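You operate a simulated robot arm through the tools that you are given. There is no shell and no other tool.

Carry out the task below with a simulated robot arm. There is one attempt and no reset: what you move stays moved.

JOB
Check the fuse in the block and stand it in the pocket that the screen names.
Fine: press the green button once, wait for the word, swing the arm clear and leave it so. Set down upright: white round fuse.

Only the result counts: the job must be done as asked and must still hold three seconds after the hand-in. Knocking over, shifting, dropping, spilling or breaking anything else fails it.

ROBOT AND FRAMES
A 7-joint arm with a two-finger parallel gripper, fixed in place. Base frame: the origin is at the foot of the arm, x ahead of it, y to its left, z up; the work surface is at about z = 0. Units: m, rad, N and s.
With the tool pointing down near the work surface it reaches from about 0.22 to 0.58 m from the base axis. Its first joint turns from -1.152 to 1.152 rad. Payload 2.5 kg.
The TCP is the grasp point between the finger pads, 0.023 m short of the fingertips. In the tool frame z runs along the fingers and y along their closing line. The gripper opens to 0.094 m. The fingers are 0.038 m wide and 0.01 m thick; the gripper's body (0.054 by 0.096 m) begins 0.039 m behind the TCP.
Orientation is that of the tool frame in the base frame, as a unit quaternion [x, y, z, w]. With the fingers straight down and closing along the base's y, the tool's x points along the base's -x, its y along +y and its z along -z.

CONTROLS
- The arm moves only by the tool nudge_tool. Its argument "plan" is a list that holds one entry, the list of rows, each a list of 6 numbers: the shift along the base's x, y, z in m, then the turn, a rotation vector about the base's x, y, z in rad. In form: [[[tx, ty, tz, ax, ay, az], ...]]. A call has 1 to 20 rows; each row shifts and turns the commanded pose from where the row before left it. "grip" is the finger opening in m, from 0 to 0.094, set as the call begins (left out, the last holds). Each row takes 0.2 s and may step no farther than 0.05 m and 0.15 rad from the row before; otherwise, or with a gripper value out of range, the whole call is refused. A pose out of reach is approached as far as the arm can. The call stops where the force on the tool passes 40 N (or 10 N more than at its start, if that is more) or the arm is blocked; 0.2 s more then pass. The fingers move at their own pace (about 0.108 m/s each) and stop on an object; they squeeze with about 24 N. The grip force told is the motor's: it shows also when the fingers shut on nothing. Time passes only in rows, and 0.2 s behind the last, so rows that do not move let the fingers close. It gives the time, the measured TCP pose, the force on the tool (base axes), the opening and the grip force at its end, in the units of the frame above (readings bear some noise), with the torque about the TCP (base axes, N m) and any sound that the robot's microphone picked up.
- Cameras (640 x 400 px; columns grow to the right, rows downward): "scene" is fixed at [0.1345, -0.4114, 0.5426]; the picture's right is [0.76, -0.65, 0.00], its down [-0.34, -0.40, -0.85] and it looks along [0.55, 0.65, -0.52] (base axes); focal length 247 px, centre (320, 200). "wrist" rides on the gripper at [0.086, 0.016, -0.074] in the tool frame; the picture's right is [-0.18, 0.98, 0.00], its down [-0.58, -0.11, -0.81] and it looks along [-0.79, -0.15, 0.59] (tool axes); focal length 243 px, centre (320, 200). There is no depth. A picture from a camera that has moved, and an enlarged one, comes with that camera's place and axes in the base frame and with its lens. The place of the scene camera against the robot may be out by one fixed shift of up to 0.012 m in any direction.
- camera(camera): a new picture of that camera. No time passes.
- inspect(camera, box): a new picture of the part [left, top, right, bottom] of that camera's present view, enlarged. No time passes.
- sign_off(): hands the job in; it is judged then, once.

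Nothing tells you positions but the pictures and the camera data. Unless the task says otherwise, let go and move clear before handing in.

The tools are called as name(argument=value, ...) on one line, values as JSON. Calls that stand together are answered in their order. nudge_tool: Moves the arm, as the interface text tells. Its arguments: {"type":"object","properties":{"plan":{"type":"array","items":{"type":"array","items":{"type":"array","items":{"type":"number"}}}},"grip":{"type":"number"}},"required":["plan"]} The other tools are called the same way: camera (camera) takes a picture; inspect (camera, box) takes an enlarged picture of a part of a camera's view; sign_off () hands the job in.

At the start:

```text
clock: 0.0
tcp_pos: [0.3706, 0.0438, 0.4383]
tool_rot: [0.0, 1.0, 0.0, 0.0]
ft_force: [0.1, -0.7, -0.2]
torque: [0.01, 0.02, 0.01]
finger_gap: 0.0941
grasp_force: 0.1
```

scene: 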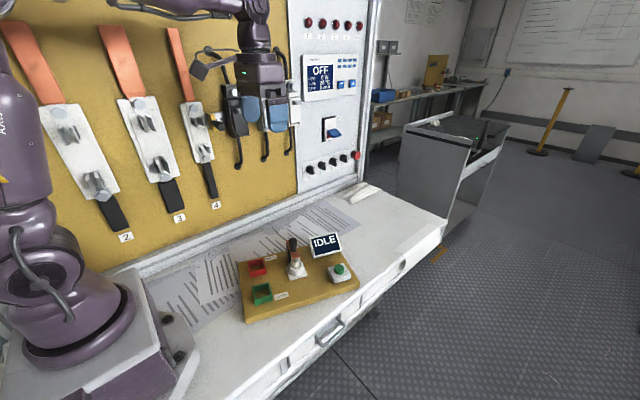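
wrist: 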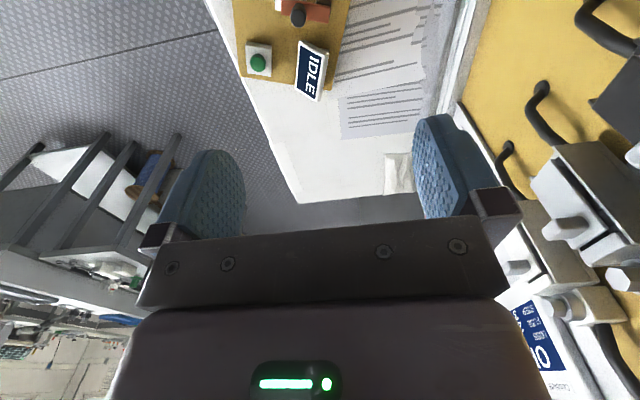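

I see a yellow board with a red pocket, a green pocket, a block holding what looks like a fuse, a green button and a screen that reads IDLE. I'll look closer before moving.

inspect(camera="scene", box=[220, 220, 380, 330])

inspect(camera="scene", box=[265, 225, 325, 285])

inspect(camera="wrist", box=[220, 0, 360, 110])

```text
3.64 times, centred on (300, 275) of scene
camera zoom: at [0.1345, -0.4114, 0.5426], right [0.76, -0.65, 0.0], down [-0.34, -0.4, -0.85], along [0.55, 0.65, -0.52], focal length 897 px, centre (393, -73)
```

zoom: 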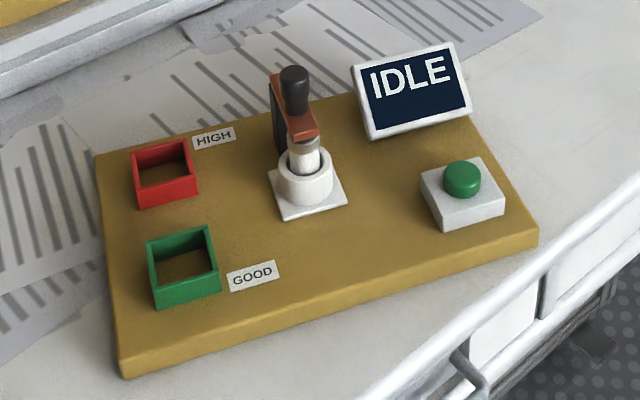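

```text
6.67 times, centred on (295, 255) of scene
camera zoom: at [0.1345, -0.4114, 0.5426], right [0.76, -0.65, 0.0], down [-0.34, -0.4, -0.85], along [0.55, 0.65, -0.52], focal length 1645 px, centre (487, -167)
```

zoom: 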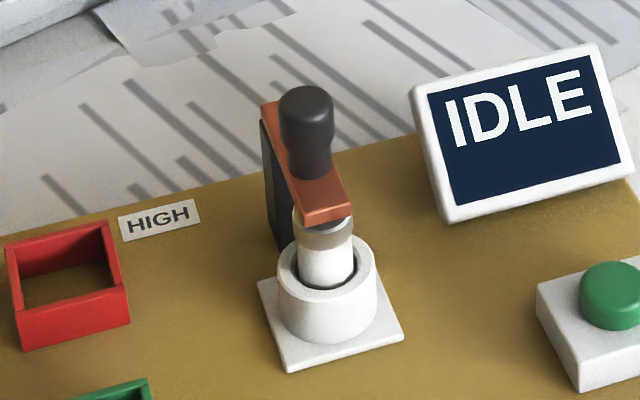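

```text
3.64 times, centred on (290, 55) of wrist
camera zoom: at [0.283, 0.0632, 0.5122], right [0.18, 0.98, 0.0], down [0.58, -0.11, 0.81], along [0.79, -0.15, -0.59], focal length 882 px, centre (429, 727)
```

zoom: 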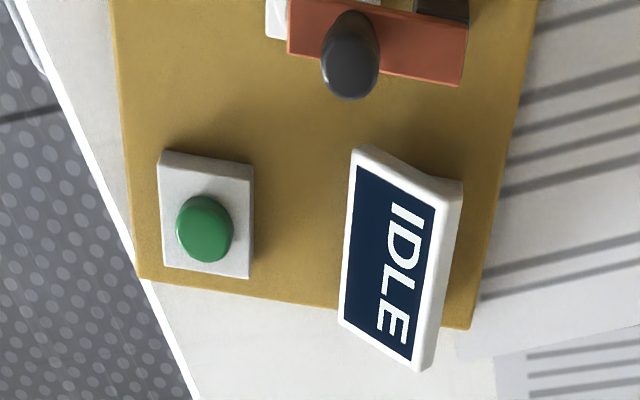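

The board sits at roughly x 0.28–0.47. A copper contact arm with a black knob (top at about z 0.12) lies over the fuse, and the green button is near (0.467, -0.088). I'll bring the wrist camera back and down for a better look.

nudge_tool(plan=[[[-0.025, -0.012, -0.03, 0, 0, 0], [-0.025, -0.012, -0.03, 0, 0, 0], [-0.025, -0.012, -0.03, 0, 0, 0], [-0.02, -0.008, -0.03, 0, 0, 0], [0, 0, 0, 0, 0, 0]]])

camera(camera="wrist")

camera(camera="scene")

```text
clock: 1.2
tcp_pos: [0.2751, 0.0004, 0.3165]
tool_rot: [0.0, 1.0, -0.001, 0.0]
ft_force: [0.0, -0.1, -0.4]
torque: [0.03, 0.0, 0.0]
finger_gap: 0.0937
grasp_force: 0.0
```

```text
taken
camera wrist: at [0.1873, 0.0192, 0.3915], right [0.18, 0.98, 0.0], down [0.58, -0.11, 0.81], along [0.79, -0.15, -0.59], focal length 243 px, centre (320, 200)
```

wrist: 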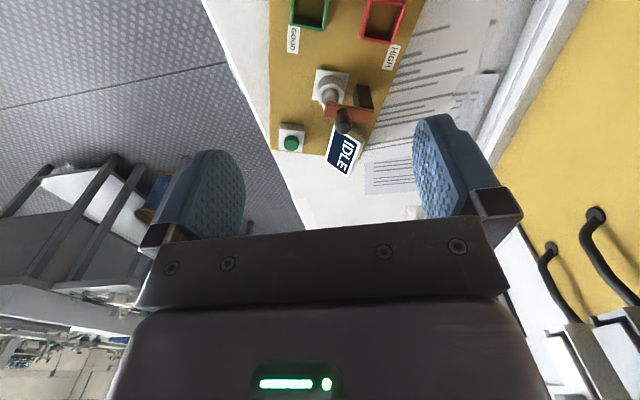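

```text
taken
```

scene: 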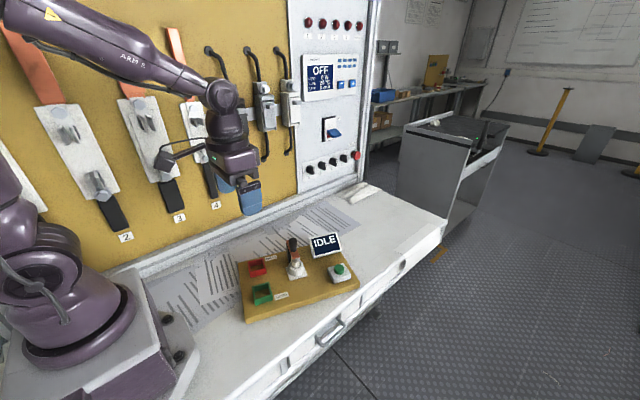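

inspect(camera="wrist", box=[290, 60, 390, 130])

inspect(camera="wrist", box=[260, 0, 420, 180])

```text
5.71 times, centred on (340, 95) of wrist
camera zoom: at [0.1873, 0.0192, 0.3915], right [0.18, 0.98, 0.0], down [0.58, -0.11, 0.81], along [0.79, -0.15, -0.59], focal length 1386 px, centre (206, 800)
```

zoom: 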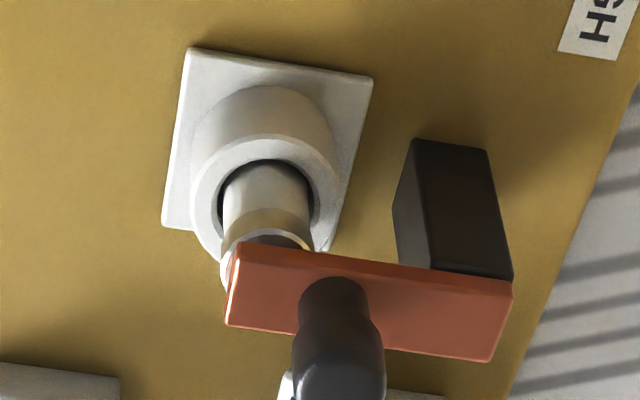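

```text
2.22 times, centred on (340, 90) of wrist
camera zoom: at [0.1873, 0.0192, 0.3915], right [0.18, 0.98, 0.0], down [0.58, -0.11, 0.81], along [0.79, -0.15, -0.59], focal length 539 px, centre (276, 444)
```

zoom: 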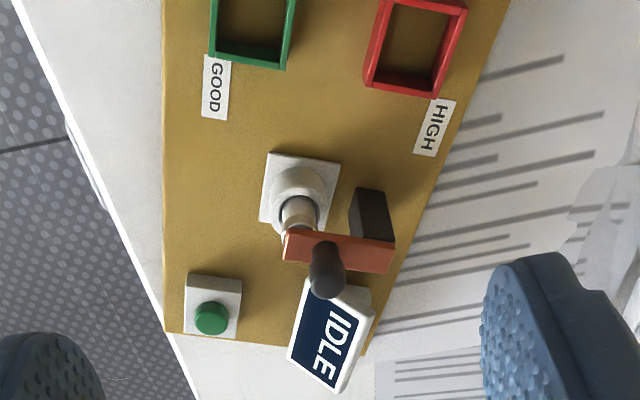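

inspect(camera="scene", box=[280, 232, 312, 264])

inspect(camera="wrist", box=[320, 75, 380, 135])

```text
12.50 times, centred on (296, 248) of scene
camera zoom: at [0.1345, -0.4114, 0.5426], right [0.76, -0.65, 0.0], down [-0.34, -0.4, -0.85], along [0.55, 0.65, -0.52], focal length 3084 px, centre (620, -400)
```

zoom: 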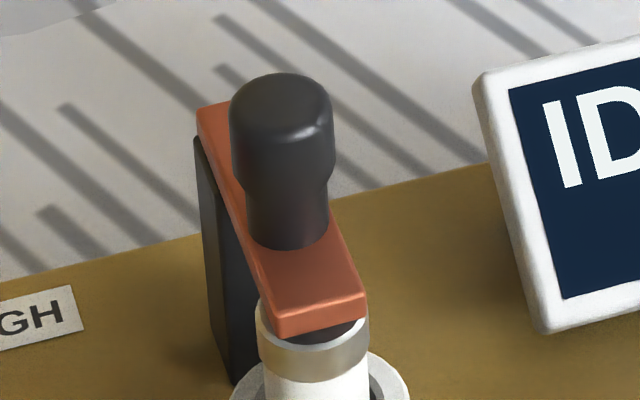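

```text
6.67 times, centred on (350, 105) of wrist
camera zoom: at [0.1873, 0.0192, 0.3915], right [0.18, 0.98, 0.0], down [0.58, -0.11, 0.81], along [0.79, -0.15, -0.59], focal length 1618 px, centre (120, 833)
```

zoom: 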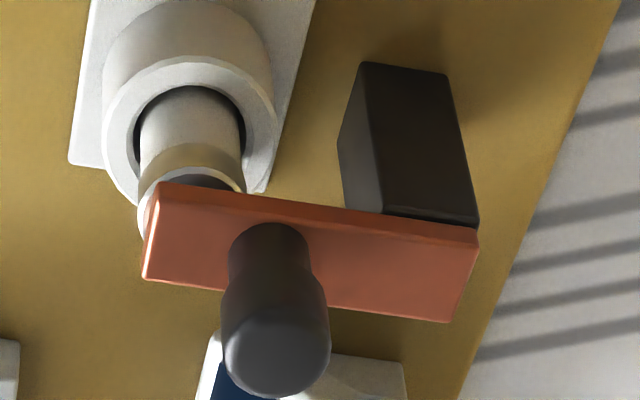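

The copper arm runs from its post near (0.41, 0.05) to the fuse at about (0.394, -0.004), with its top at about z 0.083. The button sits near (0.467, -0.088), so I'll move the wrist camera toward it to fix its position.

nudge_tool(plan=[[[0.031, -0.021, -0.024, 0, 0, 0], [0.031, -0.021, -0.024, 0, 0, 0], [0.031, -0.021, -0.024, 0, 0, 0], [0.031, -0.021, -0.024, 0, 0, 0], [0, 0, 0, 0, 0, 0]]])

camera(camera="wrist")

inspect(camera="wrist", box=[260, 40, 420, 140])

```text
clock: 2.4
tcp_pos: [0.3999, -0.0841, 0.2214]
tool_rot: [0.0, 1.0, 0.0, -0.001]
ft_force: [-0.7, 0.1, -0.4]
torque: [0.0, -0.02, -0.01]
finger_gap: 0.094
grasp_force: 0.0
```

```text
taken
camera wrist: at [0.313, -0.0651, 0.2956], right [0.18, 0.98, 0.0], down [0.58, -0.11, 0.81], along [0.79, -0.15, -0.59], focal length 243 px, centre (320, 200)
```

wrist: 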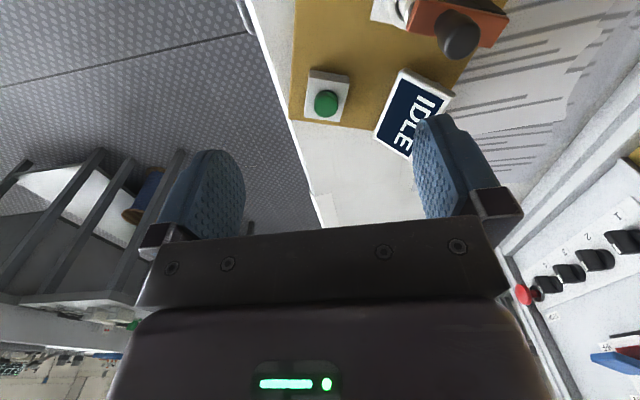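

```text
4.00 times, centred on (340, 90) of wrist
camera zoom: at [0.313, -0.0651, 0.2956], right [0.18, 0.98, 0.0], down [0.58, -0.11, 0.81], along [0.79, -0.15, -0.59], focal length 970 px, centre (240, 640)
```

zoom: 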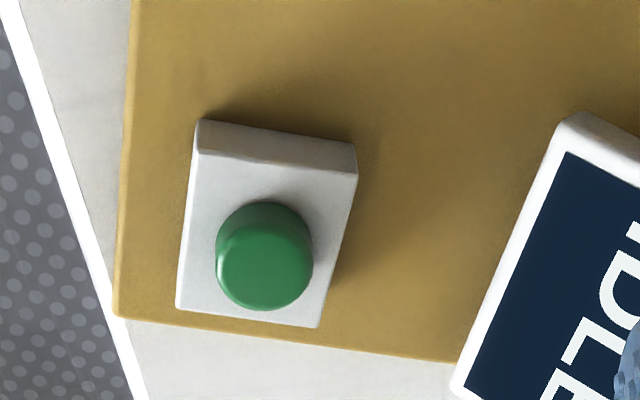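

The two wrist views put the button top at about (0.469, -0.088, 0.045). I'll close the fingers and move above it, staying short of contact.

nudge_tool(plan=[[[0.035, -0.002, -0.02, 0, 0, 0], [0.034, -0.002, -0.03, 0, 0, 0], [0, 0, -0.04, 0, 0, 0], [0, 0, -0.03, 0, 0, 0], [0, 0, 0, 0, 0, 0]]], grip=0)

camera(camera="wrist")

inspect(camera="scene", box=[260, 190, 400, 300])

```text
clock: 3.6
tcp_pos: [0.4691, -0.0871, 0.1012]
tool_rot: [0.001, 1.0, 0.0, 0.0]
ft_force: [-0.5, 0.1, -0.5]
torque: [0.01, 0.03, 0.03]
finger_gap: 0.0
grasp_force: 24.1
```

```text
taken
camera wrist: at [0.3814, -0.0689, 0.1751], right [0.18, 0.98, 0.0], down [0.58, -0.11, 0.81], along [0.79, -0.15, -0.59], focal length 243 px, centre (320, 200)
```

wrist: 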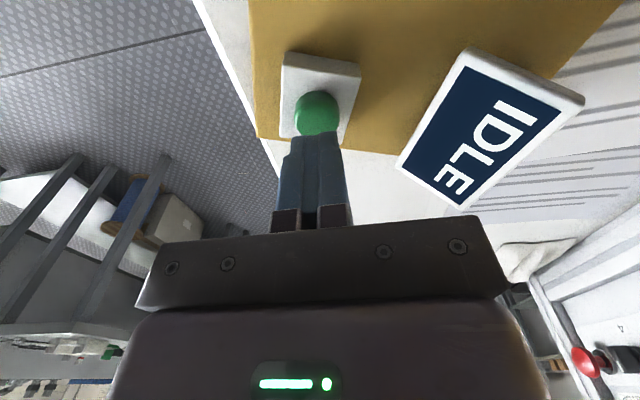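

```text
3.64 times, centred on (330, 245) of scene
camera zoom: at [0.1345, -0.4114, 0.5426], right [0.76, -0.65, 0.0], down [-0.34, -0.4, -0.85], along [0.55, 0.65, -0.52], focal length 897 px, centre (284, 36)
```

zoom: 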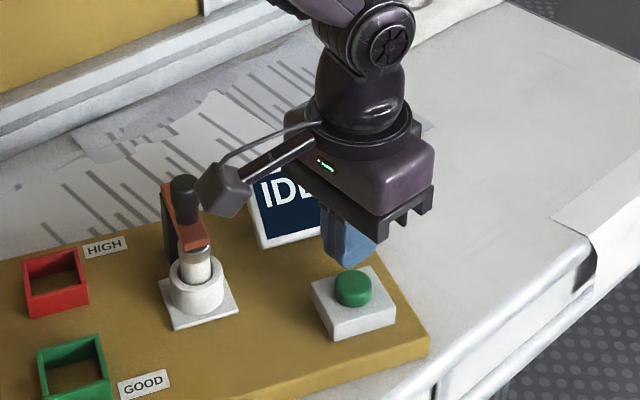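

The closed fingers are centred over the button, with clear space around the wrist camera body. I'll press straight down in small steps now, then check the screen.

nudge_tool(plan=[[[0, 0, -0.015, 0, 0, 0], [0, 0, -0.012, 0, 0, 0], [0, 0, -0.004, 0, 0, 0], [0, 0, -0.002, 0, 0, 0], [0, 0, -0.002, 0, 0, 0]]])

camera(camera="wrist")

```text
clock: 4.8
tcp_pos: [0.4679, -0.0883, 0.0677]
tool_rot: [0.0, 1.0, -0.001, 0.001]
ft_force: [-2.9, -0.5, 13.9]
torque: [-0.03, 0.11, -0.01]
finger_gap: 0.0002
grasp_force: 23.9
heard: click
```

```text
taken
camera wrist: at [0.3811, -0.0694, 0.1423], right [0.18, 0.98, 0.0], down [0.58, -0.11, 0.81], along [0.79, -0.15, -0.59], focal length 243 px, centre (320, 200)
```

wrist: 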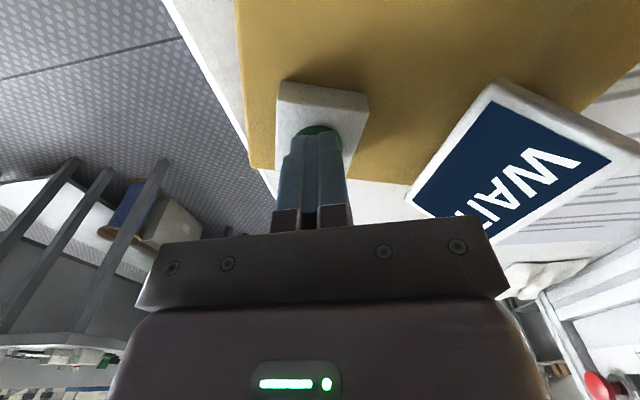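

I heard one click and the screen now says WAIT, so the press registered. I'll rise straight up and let time pass until the word appears.

nudge_tool(plan=[[[0, 0, 0.02, 0, 0, 0], [0, 0, 0.03, 0, 0, 0], [0, 0, 0.03, 0, 0, 0], [0, 0, 0.03, 0, 0, 0], [0, 0, 0, 0, 0, 0], [0, 0, 0, 0, 0, 0], [0, 0, 0, 0, 0, 0]]])

camera(camera="wrist")

inspect(camera="scene", box=[260, 190, 400, 300])

```text
clock: 6.4
tcp_pos: [0.4678, -0.0894, 0.177]
tool_rot: [0.001, 1.0, 0.0, 0.0]
ft_force: [0.3, 0.0, 0.7]
torque: [0.0, 0.0, -0.03]
finger_gap: 0.0002
grasp_force: 24.0
```

```text
taken
camera wrist: at [0.3802, -0.0699, 0.2517], right [0.18, 0.98, 0.0], down [0.58, -0.11, 0.81], along [0.79, -0.15, -0.59], focal length 243 px, centre (320, 200)
```

wrist: 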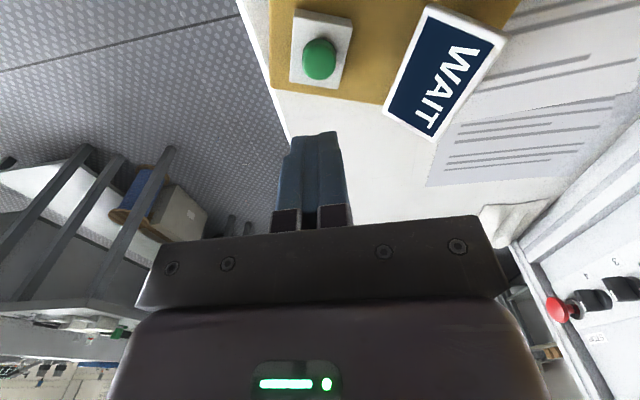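

```text
3.64 times, centred on (330, 245) of scene
camera zoom: at [0.1345, -0.4114, 0.5426], right [0.76, -0.65, 0.0], down [-0.34, -0.4, -0.85], along [0.55, 0.65, -0.52], focal length 897 px, centre (284, 36)
```

zoom: 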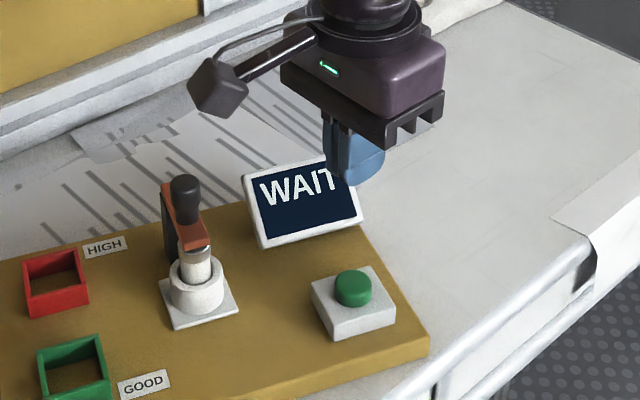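

The screen still reads WAIT. I'll keep the arm still and let more time pass.

nudge_tool(plan=[[[0, 0, 0, 0, 0, 0], [0, 0, 0, 0, 0, 0], [0, 0, 0, 0, 0, 0], [0, 0, 0, 0, 0, 0], [0, 0, 0, 0, 0, 0], [0, 0, 0, 0, 0, 0], [0, 0, 0, 0, 0, 0], [0, 0, 0, 0, 0, 0], [0, 0, 0, 0, 0, 0], [0, 0, 0, 0, 0, 0]]])

inspect(camera="wrist", box=[260, 0, 540, 180])

```text
clock: 8.6
tcp_pos: [0.468, -0.088, 0.1773]
tool_rot: [-0.001, 1.0, 0.0, -0.001]
ft_force: [-0.4, 0.7, 0.4]
torque: [0.01, -0.02, -0.02]
finger_gap: 0.0
grasp_force: 24.1
```

```text
2.22 times, centred on (400, 90) of wrist
camera zoom: at [0.3803, -0.0699, 0.2516], right [0.18, 0.98, 0.0], down [0.58, -0.11, 0.81], along [0.79, -0.15, -0.59], focal length 539 px, centre (142, 444)
```

zoom: 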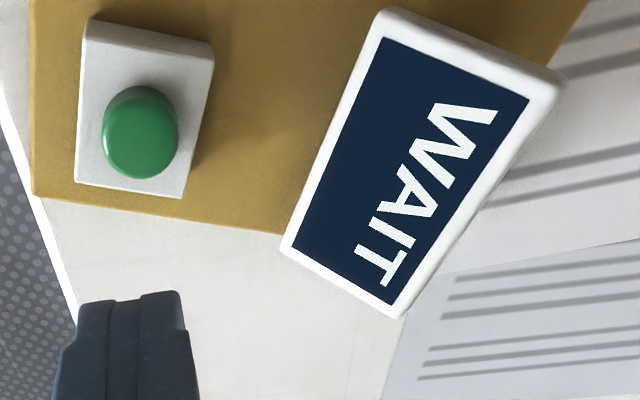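

It still reads WAIT about 4 s after the press. I'll wait another four seconds with the arm still.

nudge_tool(plan=[[[0, 0, 0, 0, 0, 0], [0, 0, 0, 0, 0, 0], [0, 0, 0, 0, 0, 0], [0, 0, 0, 0, 0, 0], [0, 0, 0, 0, 0, 0], [0, 0, 0, 0, 0, 0], [0, 0, 0, 0, 0, 0], [0, 0, 0, 0, 0, 0], [0, 0, 0, 0, 0, 0], [0, 0, 0, 0, 0, 0], [0, 0, 0, 0, 0, 0], [0, 0, 0, 0, 0, 0], [0, 0, 0, 0, 0, 0], [0, 0, 0, 0, 0, 0], [0, 0, 0, 0, 0, 0], [0, 0, 0, 0, 0, 0], [0, 0, 0, 0, 0, 0], [0, 0, 0, 0, 0, 0], [0, 0, 0, 0, 0, 0], [0, 0, 0, 0, 0, 0]]])

inspect(camera="wrist", box=[260, 0, 540, 180])

```text
clock: 12.8
tcp_pos: [0.4677, -0.0879, 0.1771]
tool_rot: [0.0, 1.0, -0.001, 0.0]
ft_force: [-0.8, -0.7, 0.0]
torque: [0.01, 0.0, -0.03]
finger_gap: 0.0
grasp_force: 23.7
```

```text
2.22 times, centred on (400, 90) of wrist
camera zoom: at [0.3803, -0.0699, 0.2516], right [0.18, 0.98, 0.0], down [0.58, -0.11, 0.81], along [0.79, -0.15, -0.59], focal length 539 px, centre (142, 444)
```

zoom: 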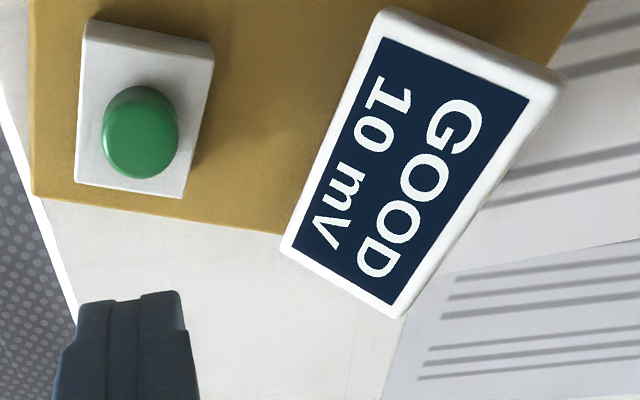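

The word is GOOD (10 mV), so the fuse goes in the green pocket labelled GOOD. Next I'll move back and look closely at how the copper arm is hinged.

nudge_tool(plan=[[[-0.0345, 0.0245, 0.012, 0, 0, 0], [-0.0345, 0.0245, 0.006, 0, 0, 0], [-0.0345, 0.0245, 0.005, 0, 0, 0], [-0.0345, 0.0245, 0.0, 0, 0, 0], [0, 0, 0, 0, 0, 0]]], grip=0.094)

camera(camera="wrist")

inspect(camera="wrist", box=[260, 50, 400, 150])

camera(camera="scene")

```text
clock: 14.0
tcp_pos: [0.3314, 0.0119, 0.2003]
tool_rot: [0.0, 1.0, 0.0, 0.0]
ft_force: [-0.1, -0.4, 0.0]
torque: [-0.03, -0.02, -0.04]
finger_gap: 0.0941
grasp_force: 0.1
```

```text
taken
camera wrist: at [0.2425, 0.0293, 0.2736], right [0.18, 0.98, 0.0], down [0.58, -0.11, 0.81], along [0.79, -0.15, -0.59], focal length 243 px, centre (320, 200)
```

wrist: 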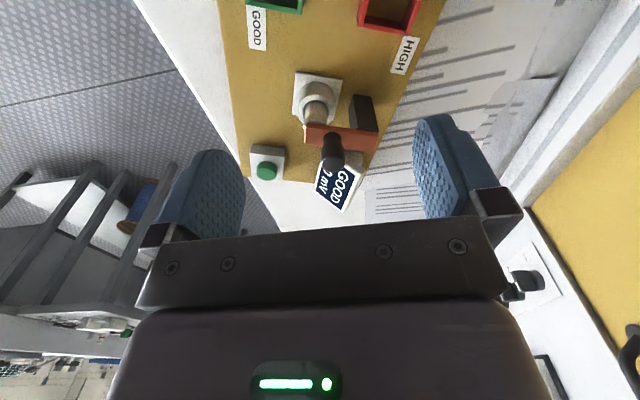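

```text
4.00 times, centred on (330, 100) of wrist
camera zoom: at [0.2425, 0.0293, 0.2736], right [0.18, 0.98, 0.0], down [0.58, -0.11, 0.81], along [0.79, -0.15, -0.59], focal length 970 px, centre (280, 600)
```

zoom: 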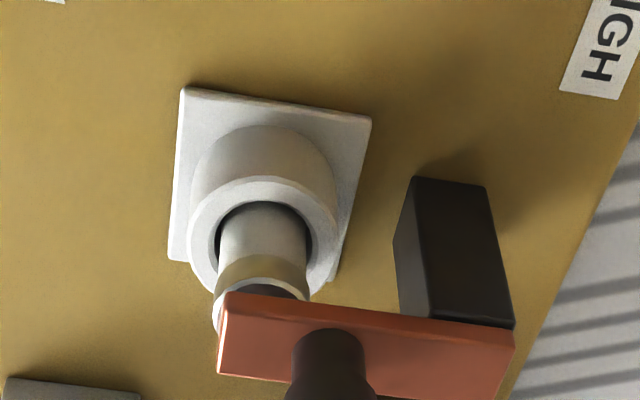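

```text
taken
```

scene: 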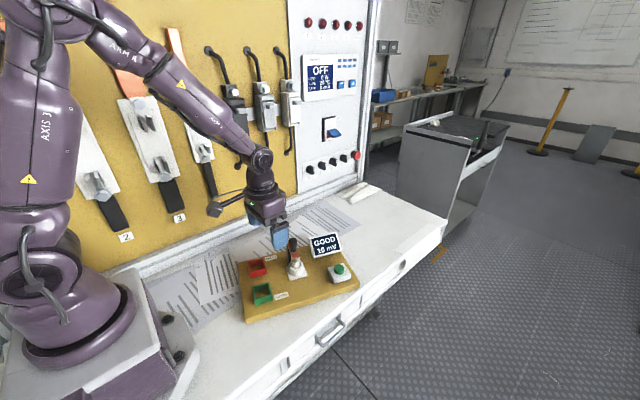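

The hinge type isn't clear yet: the copper bar rests on a black post with a vertical knob mid-bar. I'll turn the tool 70° so the fingers close across the bar and the wrist camera looks along it from the front.

nudge_tool(plan=[[[0.005, -0.007, 0, 0, 0, 0.136], [0.005, -0.007, 0, 0, 0, 0.136], [0.005, -0.007, 0, 0, 0, 0.136], [0.005, -0.007, 0, 0, 0, 0.136], [0.005, -0.007, 0, 0, 0, 0.136], [0.005, -0.007, 0, 0, 0, 0.136], [0.005, -0.007, 0, 0, 0, 0.136], [0.005, -0.007, 0, 0, 0, 0.136], [0.005, -0.007, 0, 0, 0, 0.134], [0, 0, 0, 0, 0, 0]]])

camera(camera="wrist")

inspect(camera="wrist", box=[240, 40, 400, 160])

```text
clock: 16.2
tcp_pos: [0.3758, -0.0529, 0.2]
tool_rot: [-0.574, 0.819, 0.0, 0.001]
ft_force: [-0.9, 0.9, -0.3]
torque: [-0.01, -0.01, -0.02]
finger_gap: 0.0939
grasp_force: 0.0
```

```text
taken
camera wrist: at [0.3297, -0.1262, 0.2738], right [-0.86, 0.51, 0.0], down [0.3, 0.51, 0.81], along [0.41, 0.69, -0.59], focal length 243 px, centre (320, 200)
```

wrist: 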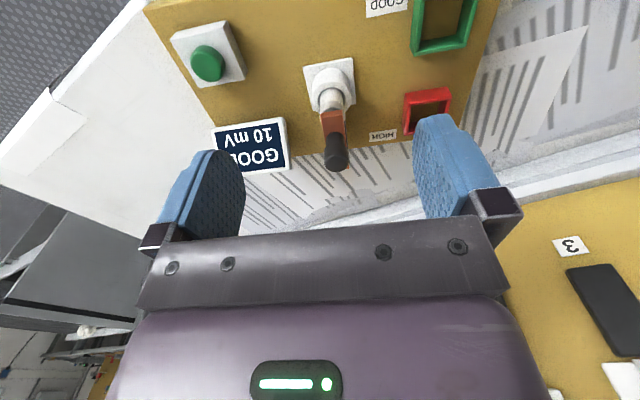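

```text
3.33 times, centred on (320, 100) of wrist
camera zoom: at [0.3297, -0.1262, 0.2738], right [-0.86, 0.51, 0.0], down [0.3, 0.51, 0.81], along [0.41, 0.69, -0.59], focal length 809 px, centre (320, 533)
```

zoom: 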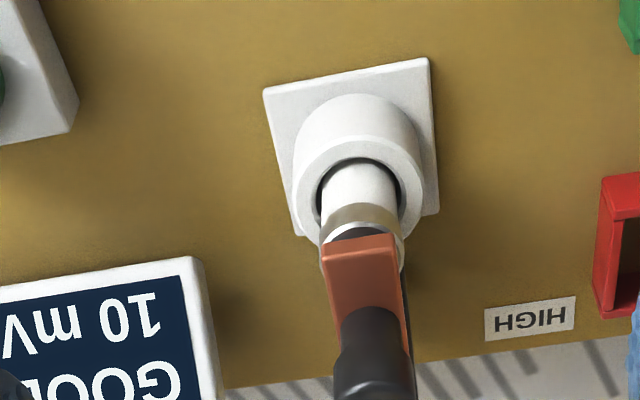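

The knob top is at about (0.394, 0.012, 0.12), on the bar's centre line. I'll bring the open fingers above it, straddling it across the bar.

nudge_tool(plan=[[[0.0095, 0.032, -0.022, 0, 0, 0], [0.0095, 0.0325, -0.02, 0, 0, 0], [0, 0, 0, 0, 0, 0]]], grip=0.06)

camera(camera="wrist")

inspect(camera="scene", box=[240, 190, 380, 300])

```text
clock: 17.0
tcp_pos: [0.3953, 0.0123, 0.1567]
tool_rot: [-0.573, 0.819, 0.0, 0.0]
ft_force: [-0.3, 0.2, -0.7]
torque: [-0.01, -0.03, 0.01]
finger_gap: 0.0597
grasp_force: 0.0
```

```text
taken
camera wrist: at [0.349, -0.0616, 0.2315], right [-0.86, 0.51, 0.0], down [0.3, 0.51, 0.81], along [0.41, 0.69, -0.59], focal length 243 px, centre (320, 200)
```

wrist: 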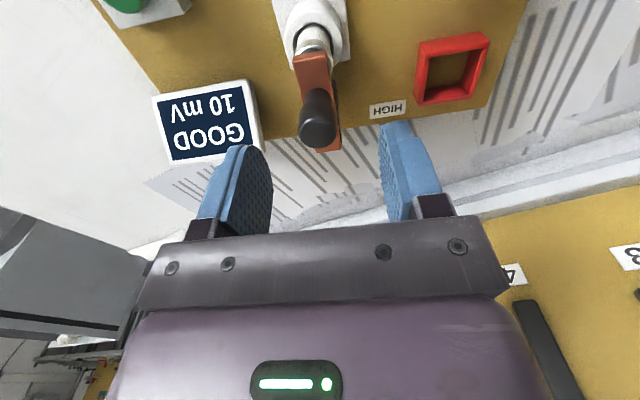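

```text
3.64 times, centred on (310, 245) of scene
camera zoom: at [0.1345, -0.4114, 0.5426], right [0.76, -0.65, 0.0], down [-0.34, -0.4, -0.85], along [0.55, 0.65, -0.52], focal length 897 px, centre (356, 36)
```

zoom: 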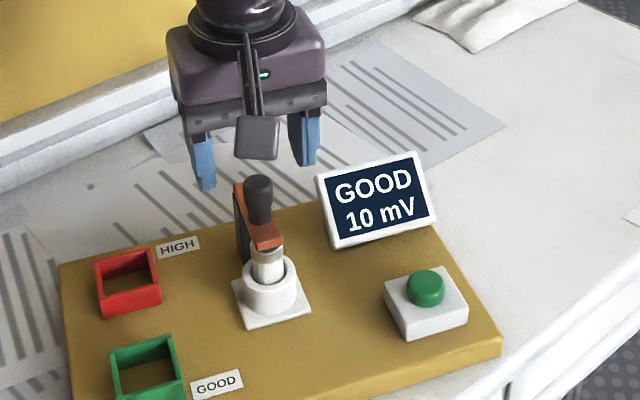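

The knob sits centred between the fingers. I'll lower until the pads are around the knob head, with the tips staying above the bar, and then close.

nudge_tool(plan=[[[0, 0.001, -0.02, 0, 0, 0], [0, 0, -0.016, 0, 0, 0], [0, 0, -0.008, 0, 0, 0], [0, 0, 0, 0, 0, 0]]], grip=0.06)

nudge_tool(plan=[[[0, 0, 0, 0, 0, 0], [0, 0, 0, 0, 0, 0], [0, 0, 0, 0, 0, 0]]], grip=0.0)

camera(camera="wrist")

inspect(camera="scene", box=[240, 190, 380, 300])

```text
clock: 18.0
tcp_pos: [0.3948, 0.0124, 0.1124]
tool_rot: [-0.574, 0.819, 0.0, 0.0]
ft_force: [0.4, 0.6, 0.1]
torque: [-0.01, 0.02, -0.03]
finger_gap: 0.0601
grasp_force: 0.0
```

```text
clock: 18.8
tcp_pos: [0.3961, 0.0128, 0.1129]
tool_rot: [-0.574, 0.819, -0.001, 0.002]
ft_force: [13.8, -7.6, -0.1]
torque: [0.3, -0.17, 0.02]
finger_gap: 0.0217
grasp_force: 23.5
```

```text
taken
camera wrist: at [0.3496, -0.0609, 0.1881], right [-0.86, 0.51, 0.0], down [0.3, 0.51, 0.81], along [0.41, 0.69, -0.59], focal length 243 px, centre (320, 200)
```

wrist: 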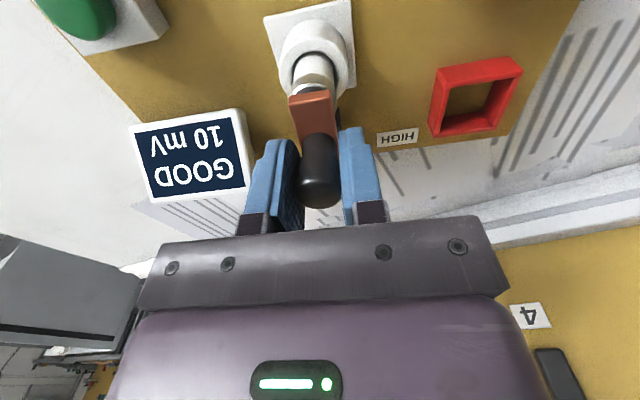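

```text
3.64 times, centred on (310, 245) of scene
camera zoom: at [0.1345, -0.4114, 0.5426], right [0.76, -0.65, 0.0], down [-0.34, -0.4, -0.85], along [0.55, 0.65, -0.52], focal length 897 px, centre (356, 36)
```

zoom: 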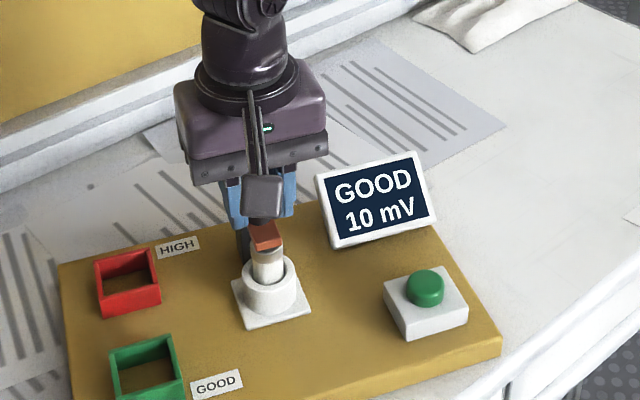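

The knob is held (gap 0.0217 m), and it resists sideways force of about 15 N without moving, so the bar probably hinges upward rather than sideways. I'll relieve the side load by shifting about 1.5 mm, then test a tiny lift.

nudge_tool(plan=[[[0.0013, -0.0007, 0, 0, 0, 0], [0, 0, 0, 0, 0, 0]]])

nudge_tool(plan=[[[0, 0, 0.002, 0, 0, 0], [0, 0, 0.001, 0, 0, 0], [0, 0, 0, 0, 0, 0]]])

```text
clock: 19.4
tcp_pos: [0.3961, 0.0122, 0.1131]
tool_rot: [-0.574, 0.819, 0.001, 0.0]
ft_force: [8.4, -2.9, 1.5]
torque: [0.33, -0.22, 0.08]
finger_gap: 0.0216
grasp_force: 23.6
```

```text
clock: 20.2
tcp_pos: [0.3947, 0.0132, 0.1154]
tool_rot: [-0.573, 0.819, 0.001, -0.002]
ft_force: [0.4, 1.4, -0.4]
torque: [0.05, -0.03, -0.01]
finger_gap: 0.0217
grasp_force: 24.0
```

After a 2–3 mm lift the forces dropped to near zero, so either the bar is lifting or the knob slipped. I'll look.

inspect(camera="wrist", box=[240, 30, 400, 210])

inspect(camera="scene", box=[275, 235, 325, 285])

```text
2.22 times, centred on (320, 120) of wrist
camera zoom: at [0.3488, -0.061, 0.1906], right [-0.86, 0.51, 0.0], down [0.31, 0.51, 0.8], along [0.41, 0.69, -0.59], focal length 539 px, centre (320, 378)
```

zoom: 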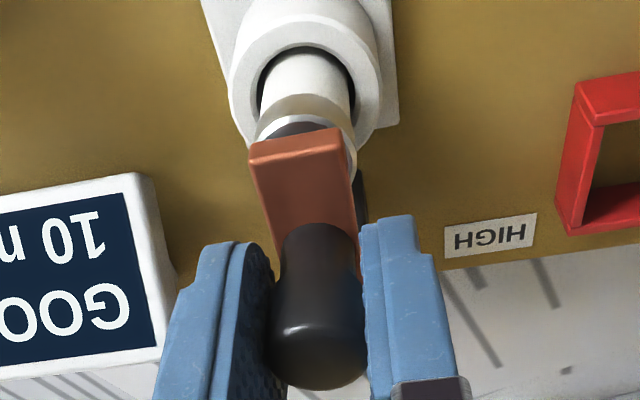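

```text
8.00 times, centred on (300, 260) of scene
camera zoom: at [0.1345, -0.4114, 0.5426], right [0.76, -0.65, 0.0], down [-0.34, -0.4, -0.85], along [0.55, 0.65, -0.52], focal length 1974 px, centre (480, -280)
```

zoom: 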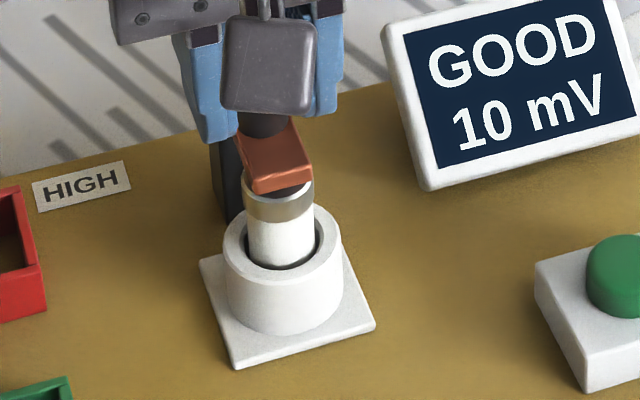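

The bar seems free to move up. I'll follow a small arc, up and back toward the post, and watch the forces.

nudge_tool(plan=[[[0.0007, 0.0019, 0.0025, 0, 0, 0], [0.0007, 0.0019, 0.0025, 0, 0, 0], [0.0007, 0.0019, 0.0025, 0, 0, 0], [0, 0, 0, 0, 0, 0]]])

inspect(camera="wrist", box=[240, 30, 400, 210])

inspect(camera="scene", box=[275, 235, 325, 285])

```text
clock: 21.2
tcp_pos: [0.3968, 0.0165, 0.1255]
tool_rot: [-0.573, 0.819, -0.001, 0.0]
ft_force: [-4.1, -15.4, 0.4]
torque: [-0.25, 0.08, 0.0]
finger_gap: 0.0214
grasp_force: 24.2
```

```text
2.22 times, centred on (320, 120) of wrist
camera zoom: at [0.3519, -0.0563, 0.1992], right [-0.86, 0.51, 0.0], down [0.3, 0.51, 0.8], along [0.41, 0.69, -0.59], focal length 539 px, centre (320, 378)
```

zoom: 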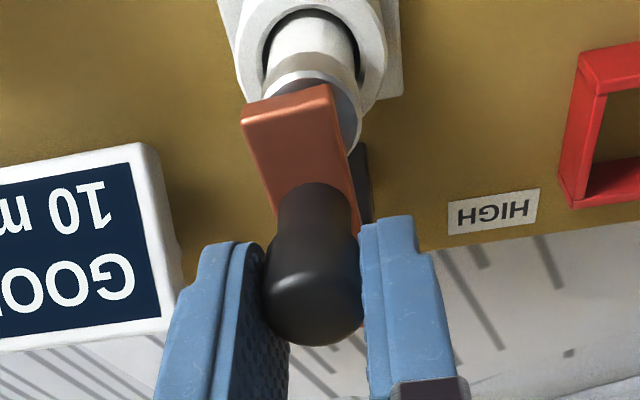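

```text
8.00 times, centred on (300, 260) of scene
camera zoom: at [0.1345, -0.4114, 0.5426], right [0.76, -0.65, 0.0], down [-0.34, -0.4, -0.85], along [0.55, 0.65, -0.52], focal length 1974 px, centre (480, -280)
```

zoom: 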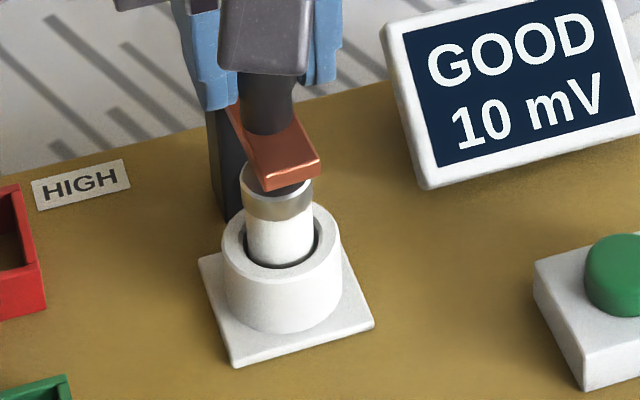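

The images show the bar has turned slightly about the vertical post, and the fingers slipped up the knob, so it swings horizontally. I'll open the fingers to a loose cage and check where the knob is.

nudge_tool(plan=[[[0, 0, 0, 0, 0, 0], [-0.001, -0.003, 0, 0, 0, 0], [0, 0, 0, 0, 0, 0]]], grip=0.044)

camera(camera="wrist")

inspect(camera="wrist", box=[240, 30, 400, 210])

inspect(camera="scene", box=[275, 235, 325, 285])

```text
clock: 22.0
tcp_pos: [0.3976, 0.0156, 0.1254]
tool_rot: [-0.574, 0.819, 0.0, 0.0]
ft_force: [0.8, 0.0, -0.4]
torque: [0.0, 0.01, 0.0]
finger_gap: 0.0439
grasp_force: 0.0
```

```text
taken
camera wrist: at [0.351, -0.0581, 0.1991], right [-0.86, 0.51, 0.0], down [0.3, 0.51, 0.81], along [0.41, 0.69, -0.59], focal length 243 px, centre (320, 200)
```

wrist: 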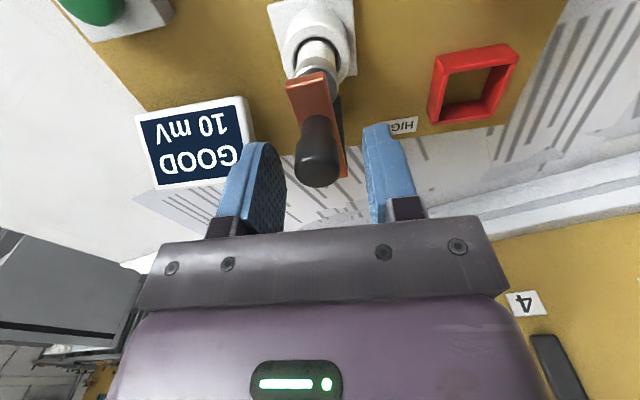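

```text
2.22 times, centred on (320, 120) of wrist
camera zoom: at [0.351, -0.0581, 0.1991], right [-0.86, 0.51, 0.0], down [0.3, 0.51, 0.81], along [0.41, 0.69, -0.59], focal length 539 px, centre (320, 378)
```

zoom: 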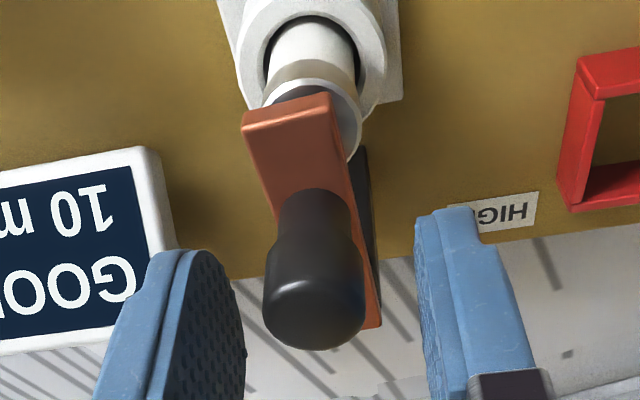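

```text
8.00 times, centred on (300, 260) of scene
camera zoom: at [0.1345, -0.4114, 0.5426], right [0.76, -0.65, 0.0], down [-0.34, -0.4, -0.85], along [0.55, 0.65, -0.52], focal length 1974 px, centre (480, -280)
```

zoom: 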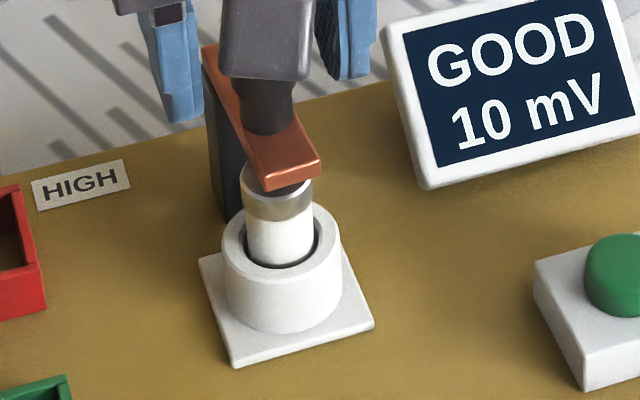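

The bar stays where it is left, so it has a friction hinge about the post at roughly (0.4065, 0.0445), and the knob is near (0.396, 0.012). I'll lower the cage around the knob and close it loosely, ready to swing toward -x, away from the screen.

nudge_tool(plan=[[[-0.0012, -0.003, -0.006, 0, 0, 0], [0, 0, -0.006, 0, 0, 0], [0, 0, 0, 0, 0, 0]]], grip=0.044)

nudge_tool(plan=[[[0, 0, 0, 0, 0, 0], [0, 0, 0, 0, 0, 0]]], grip=0.027)

camera(camera="wrist")

```text
clock: 22.8
tcp_pos: [0.3961, 0.0125, 0.1119]
tool_rot: [-0.573, 0.82, -0.001, 0.0]
ft_force: [0.2, 0.7, -0.3]
torque: [-0.02, -0.01, 0.0]
finger_gap: 0.044
grasp_force: 0.1
```

```text
clock: 23.4
tcp_pos: [0.3966, 0.0115, 0.1133]
tool_rot: [-0.573, 0.819, 0.0, 0.0]
ft_force: [-0.1, -0.6, -0.1]
torque: [-0.04, -0.04, 0.02]
finger_gap: 0.0271
grasp_force: 0.0
```

```text
taken
camera wrist: at [0.3498, -0.0614, 0.187], right [-0.86, 0.51, 0.0], down [0.3, 0.51, 0.81], along [0.41, 0.69, -0.59], focal length 243 px, centre (320, 200)
```

wrist: 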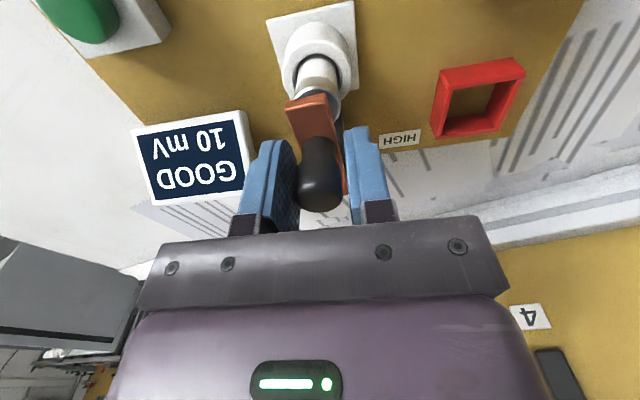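

The knob is caged loosely with no load on the tool. I'll begin the swing toward -x, turning the tool along the arc.

nudge_tool(plan=[[[-0.0024, 0.0009, 0, 0, 0, -0.075], [-0.0024, 0.0009, 0, 0, 0, -0.075], [-0.0022, 0.0013, 0, 0, 0, -0.075], [-0.0022, 0.0013, 0, 0, 0, -0.075], [-0.002, 0.0016, 0, 0, 0, -0.075], [-0.002, 0.0016, 0, 0, 0, -0.075]]])

camera(camera="wrist")

inspect(camera="scene", box=[260, 225, 340, 290])

```text
clock: 24.8
tcp_pos: [0.3834, 0.0162, 0.1134]
tool_rot: [-0.374, 0.928, -0.002, 0.004]
ft_force: [23.0, -16.4, 3.7]
torque: [-0.1, -0.22, 0.05]
finger_gap: 0.0392
grasp_force: 14.0
```

```text
taken
camera wrist: at [0.3099, -0.0282, 0.1875], right [-0.55, 0.84, -0.01], down [0.49, 0.33, 0.81], along [0.68, 0.44, -0.59], focal length 243 px, centre (320, 200)
```

wrist: 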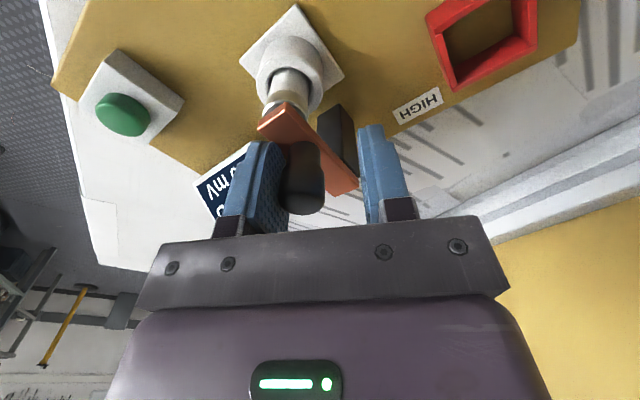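

```text
6.15 times, centred on (300, 258) of scene
camera zoom: at [0.1344, -0.4115, 0.5427], right [0.76, -0.65, 0.0], down [-0.34, -0.4, -0.85], along [0.55, 0.65, -0.52], focal length 1518 px, centre (443, -154)
```

zoom: 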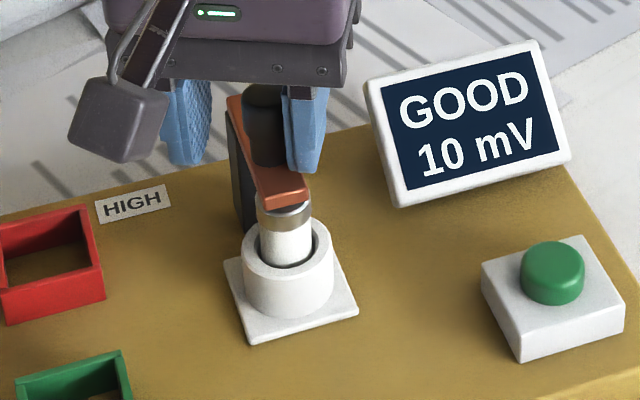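

The knob didn't follow: it hit a stop at 28 N and pushed the fingers open, so the bar doesn't swing toward -x. I'll back off the same way to remove the load and then check that nothing shifted.

nudge_tool(plan=[[[0.002, -0.0016, 0, 0, 0, 0.075], [0.002, -0.0016, 0, 0, 0, 0.075], [0.0022, -0.0013, 0, 0, 0, 0.075], [0.0022, -0.0013, 0, 0, 0, 0.075], [0.0024, -0.0009, 0, 0, 0, 0.075], [0.0024, -0.0009, 0, 0, 0, 0.075], [0, 0, 0, 0, 0, 0]]], grip=0.044)

camera(camera="wrist")

inspect(camera="scene", box=[220, 220, 380, 330])

inspect(camera="scene", box=[275, 235, 325, 285])

```text
clock: 26.4
tcp_pos: [0.3974, 0.0127, 0.1137]
tool_rot: [-0.574, 0.819, -0.001, 0.002]
ft_force: [-0.7, -1.7, 32.7]
torque: [-0.72, -0.53, 0.05]
finger_gap: 0.0436
grasp_force: 0.1
```

```text
taken
camera wrist: at [0.3506, -0.0609, 0.1876], right [-0.86, 0.51, 0.0], down [0.3, 0.51, 0.81], along [0.41, 0.7, -0.59], focal length 243 px, centre (320, 200)
```

wrist: 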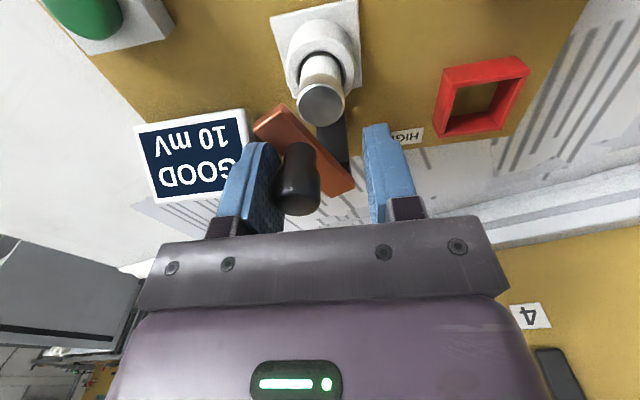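

```text
3.64 times, centred on (300, 275) of scene
camera zoom: at [0.1343, -0.4114, 0.5427], right [0.76, -0.65, 0.0], down [-0.34, -0.4, -0.85], along [0.55, 0.65, -0.52], focal length 897 px, centre (393, -73)
```

zoom: 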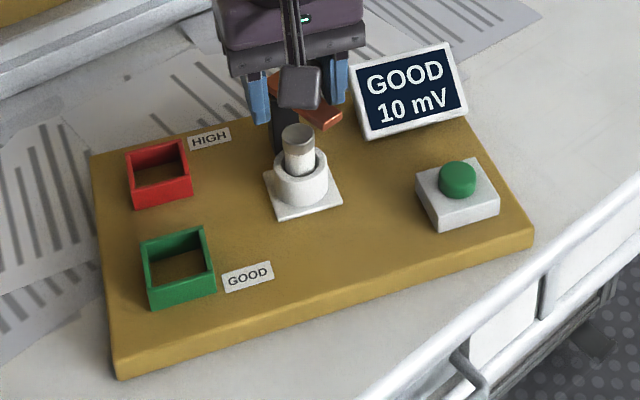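

```text
8.00 times, centred on (300, 260) of scene
camera zoom: at [0.1343, -0.4114, 0.5427], right [0.76, -0.65, 0.0], down [-0.34, -0.4, -0.85], along [0.55, 0.65, -0.52], focal length 1974 px, centre (480, -280)
```

zoom: 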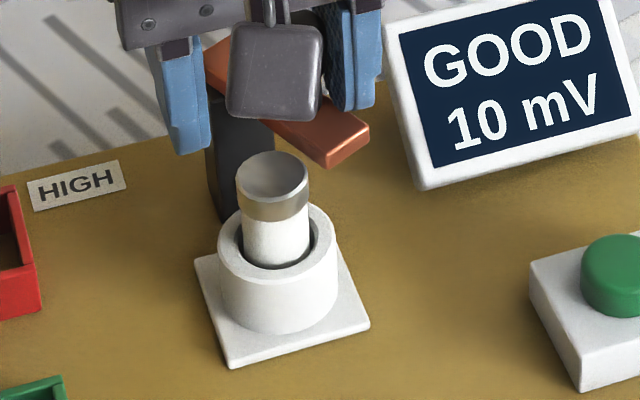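

The bar has swung partway toward +x, which clears the fuse, but a fingertip is now pressing on the bar (33 N upward on the tool). The board also looks a few millimetres off its start, so I'll rise straight up and compare.

nudge_tool(plan=[[[0, 0, 0.01, 0, 0, 0], [0, 0, 0.02, 0, 0, 0], [0, 0, 0.03, 0, 0, 0], [0, 0, 0, 0, 0, 0]]], grip=0.06)

camera(camera="wrist")

inspect(camera="scene", box=[220, 220, 380, 330])

inspect(camera="scene", box=[265, 225, 325, 285])

```text
clock: 27.4
tcp_pos: [0.3958, 0.0129, 0.1721]
tool_rot: [-0.574, 0.819, -0.001, 0.0]
ft_force: [0.0, -1.0, -0.3]
torque: [-0.01, 0.02, -0.03]
finger_gap: 0.0598
grasp_force: 0.0
```

```text
taken
camera wrist: at [0.3497, -0.0616, 0.247], right [-0.86, 0.51, 0.0], down [0.3, 0.51, 0.81], along [0.41, 0.69, -0.59], focal length 243 px, centre (320, 200)
```

wrist: 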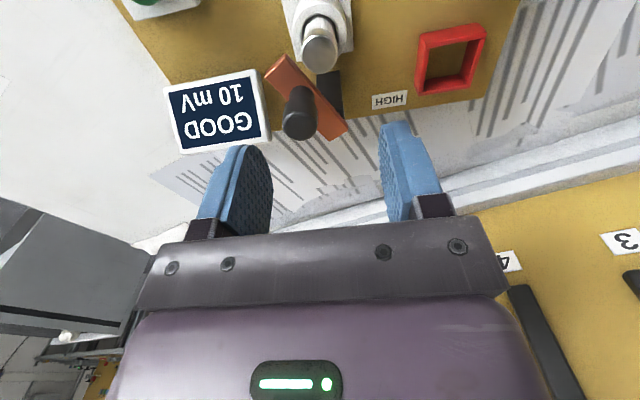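

```text
3.64 times, centred on (300, 275) of scene
camera zoom: at [0.1345, -0.4114, 0.5426], right [0.76, -0.65, 0.0], down [-0.34, -0.4, -0.85], along [0.55, 0.65, -0.52], focal length 897 px, centre (393, -73)
```

zoom: 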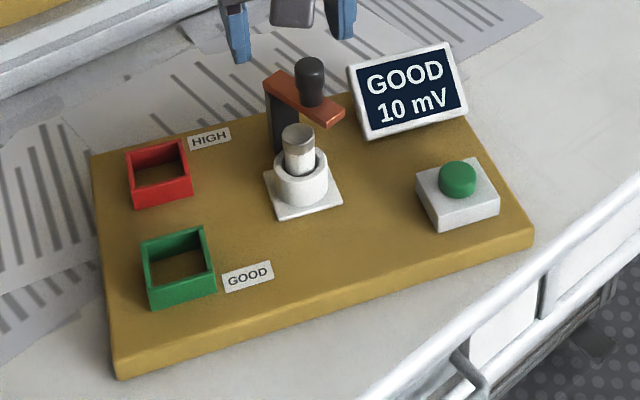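

```text
6.67 times, centred on (295, 255) of scene
camera zoom: at [0.1345, -0.4114, 0.5426], right [0.76, -0.65, 0.0], down [-0.34, -0.4, -0.85], along [0.55, 0.65, -0.52], focal length 1645 px, centre (487, -167)
```

zoom: 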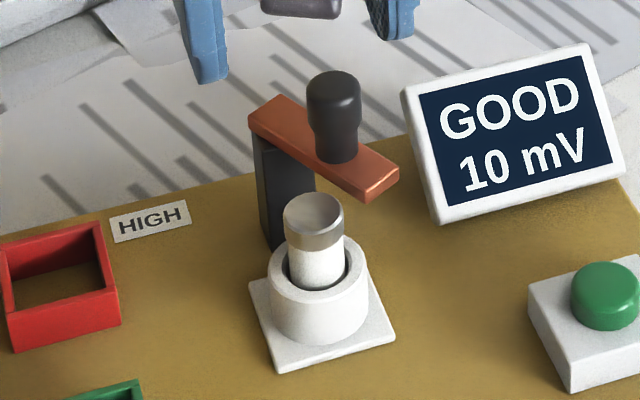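

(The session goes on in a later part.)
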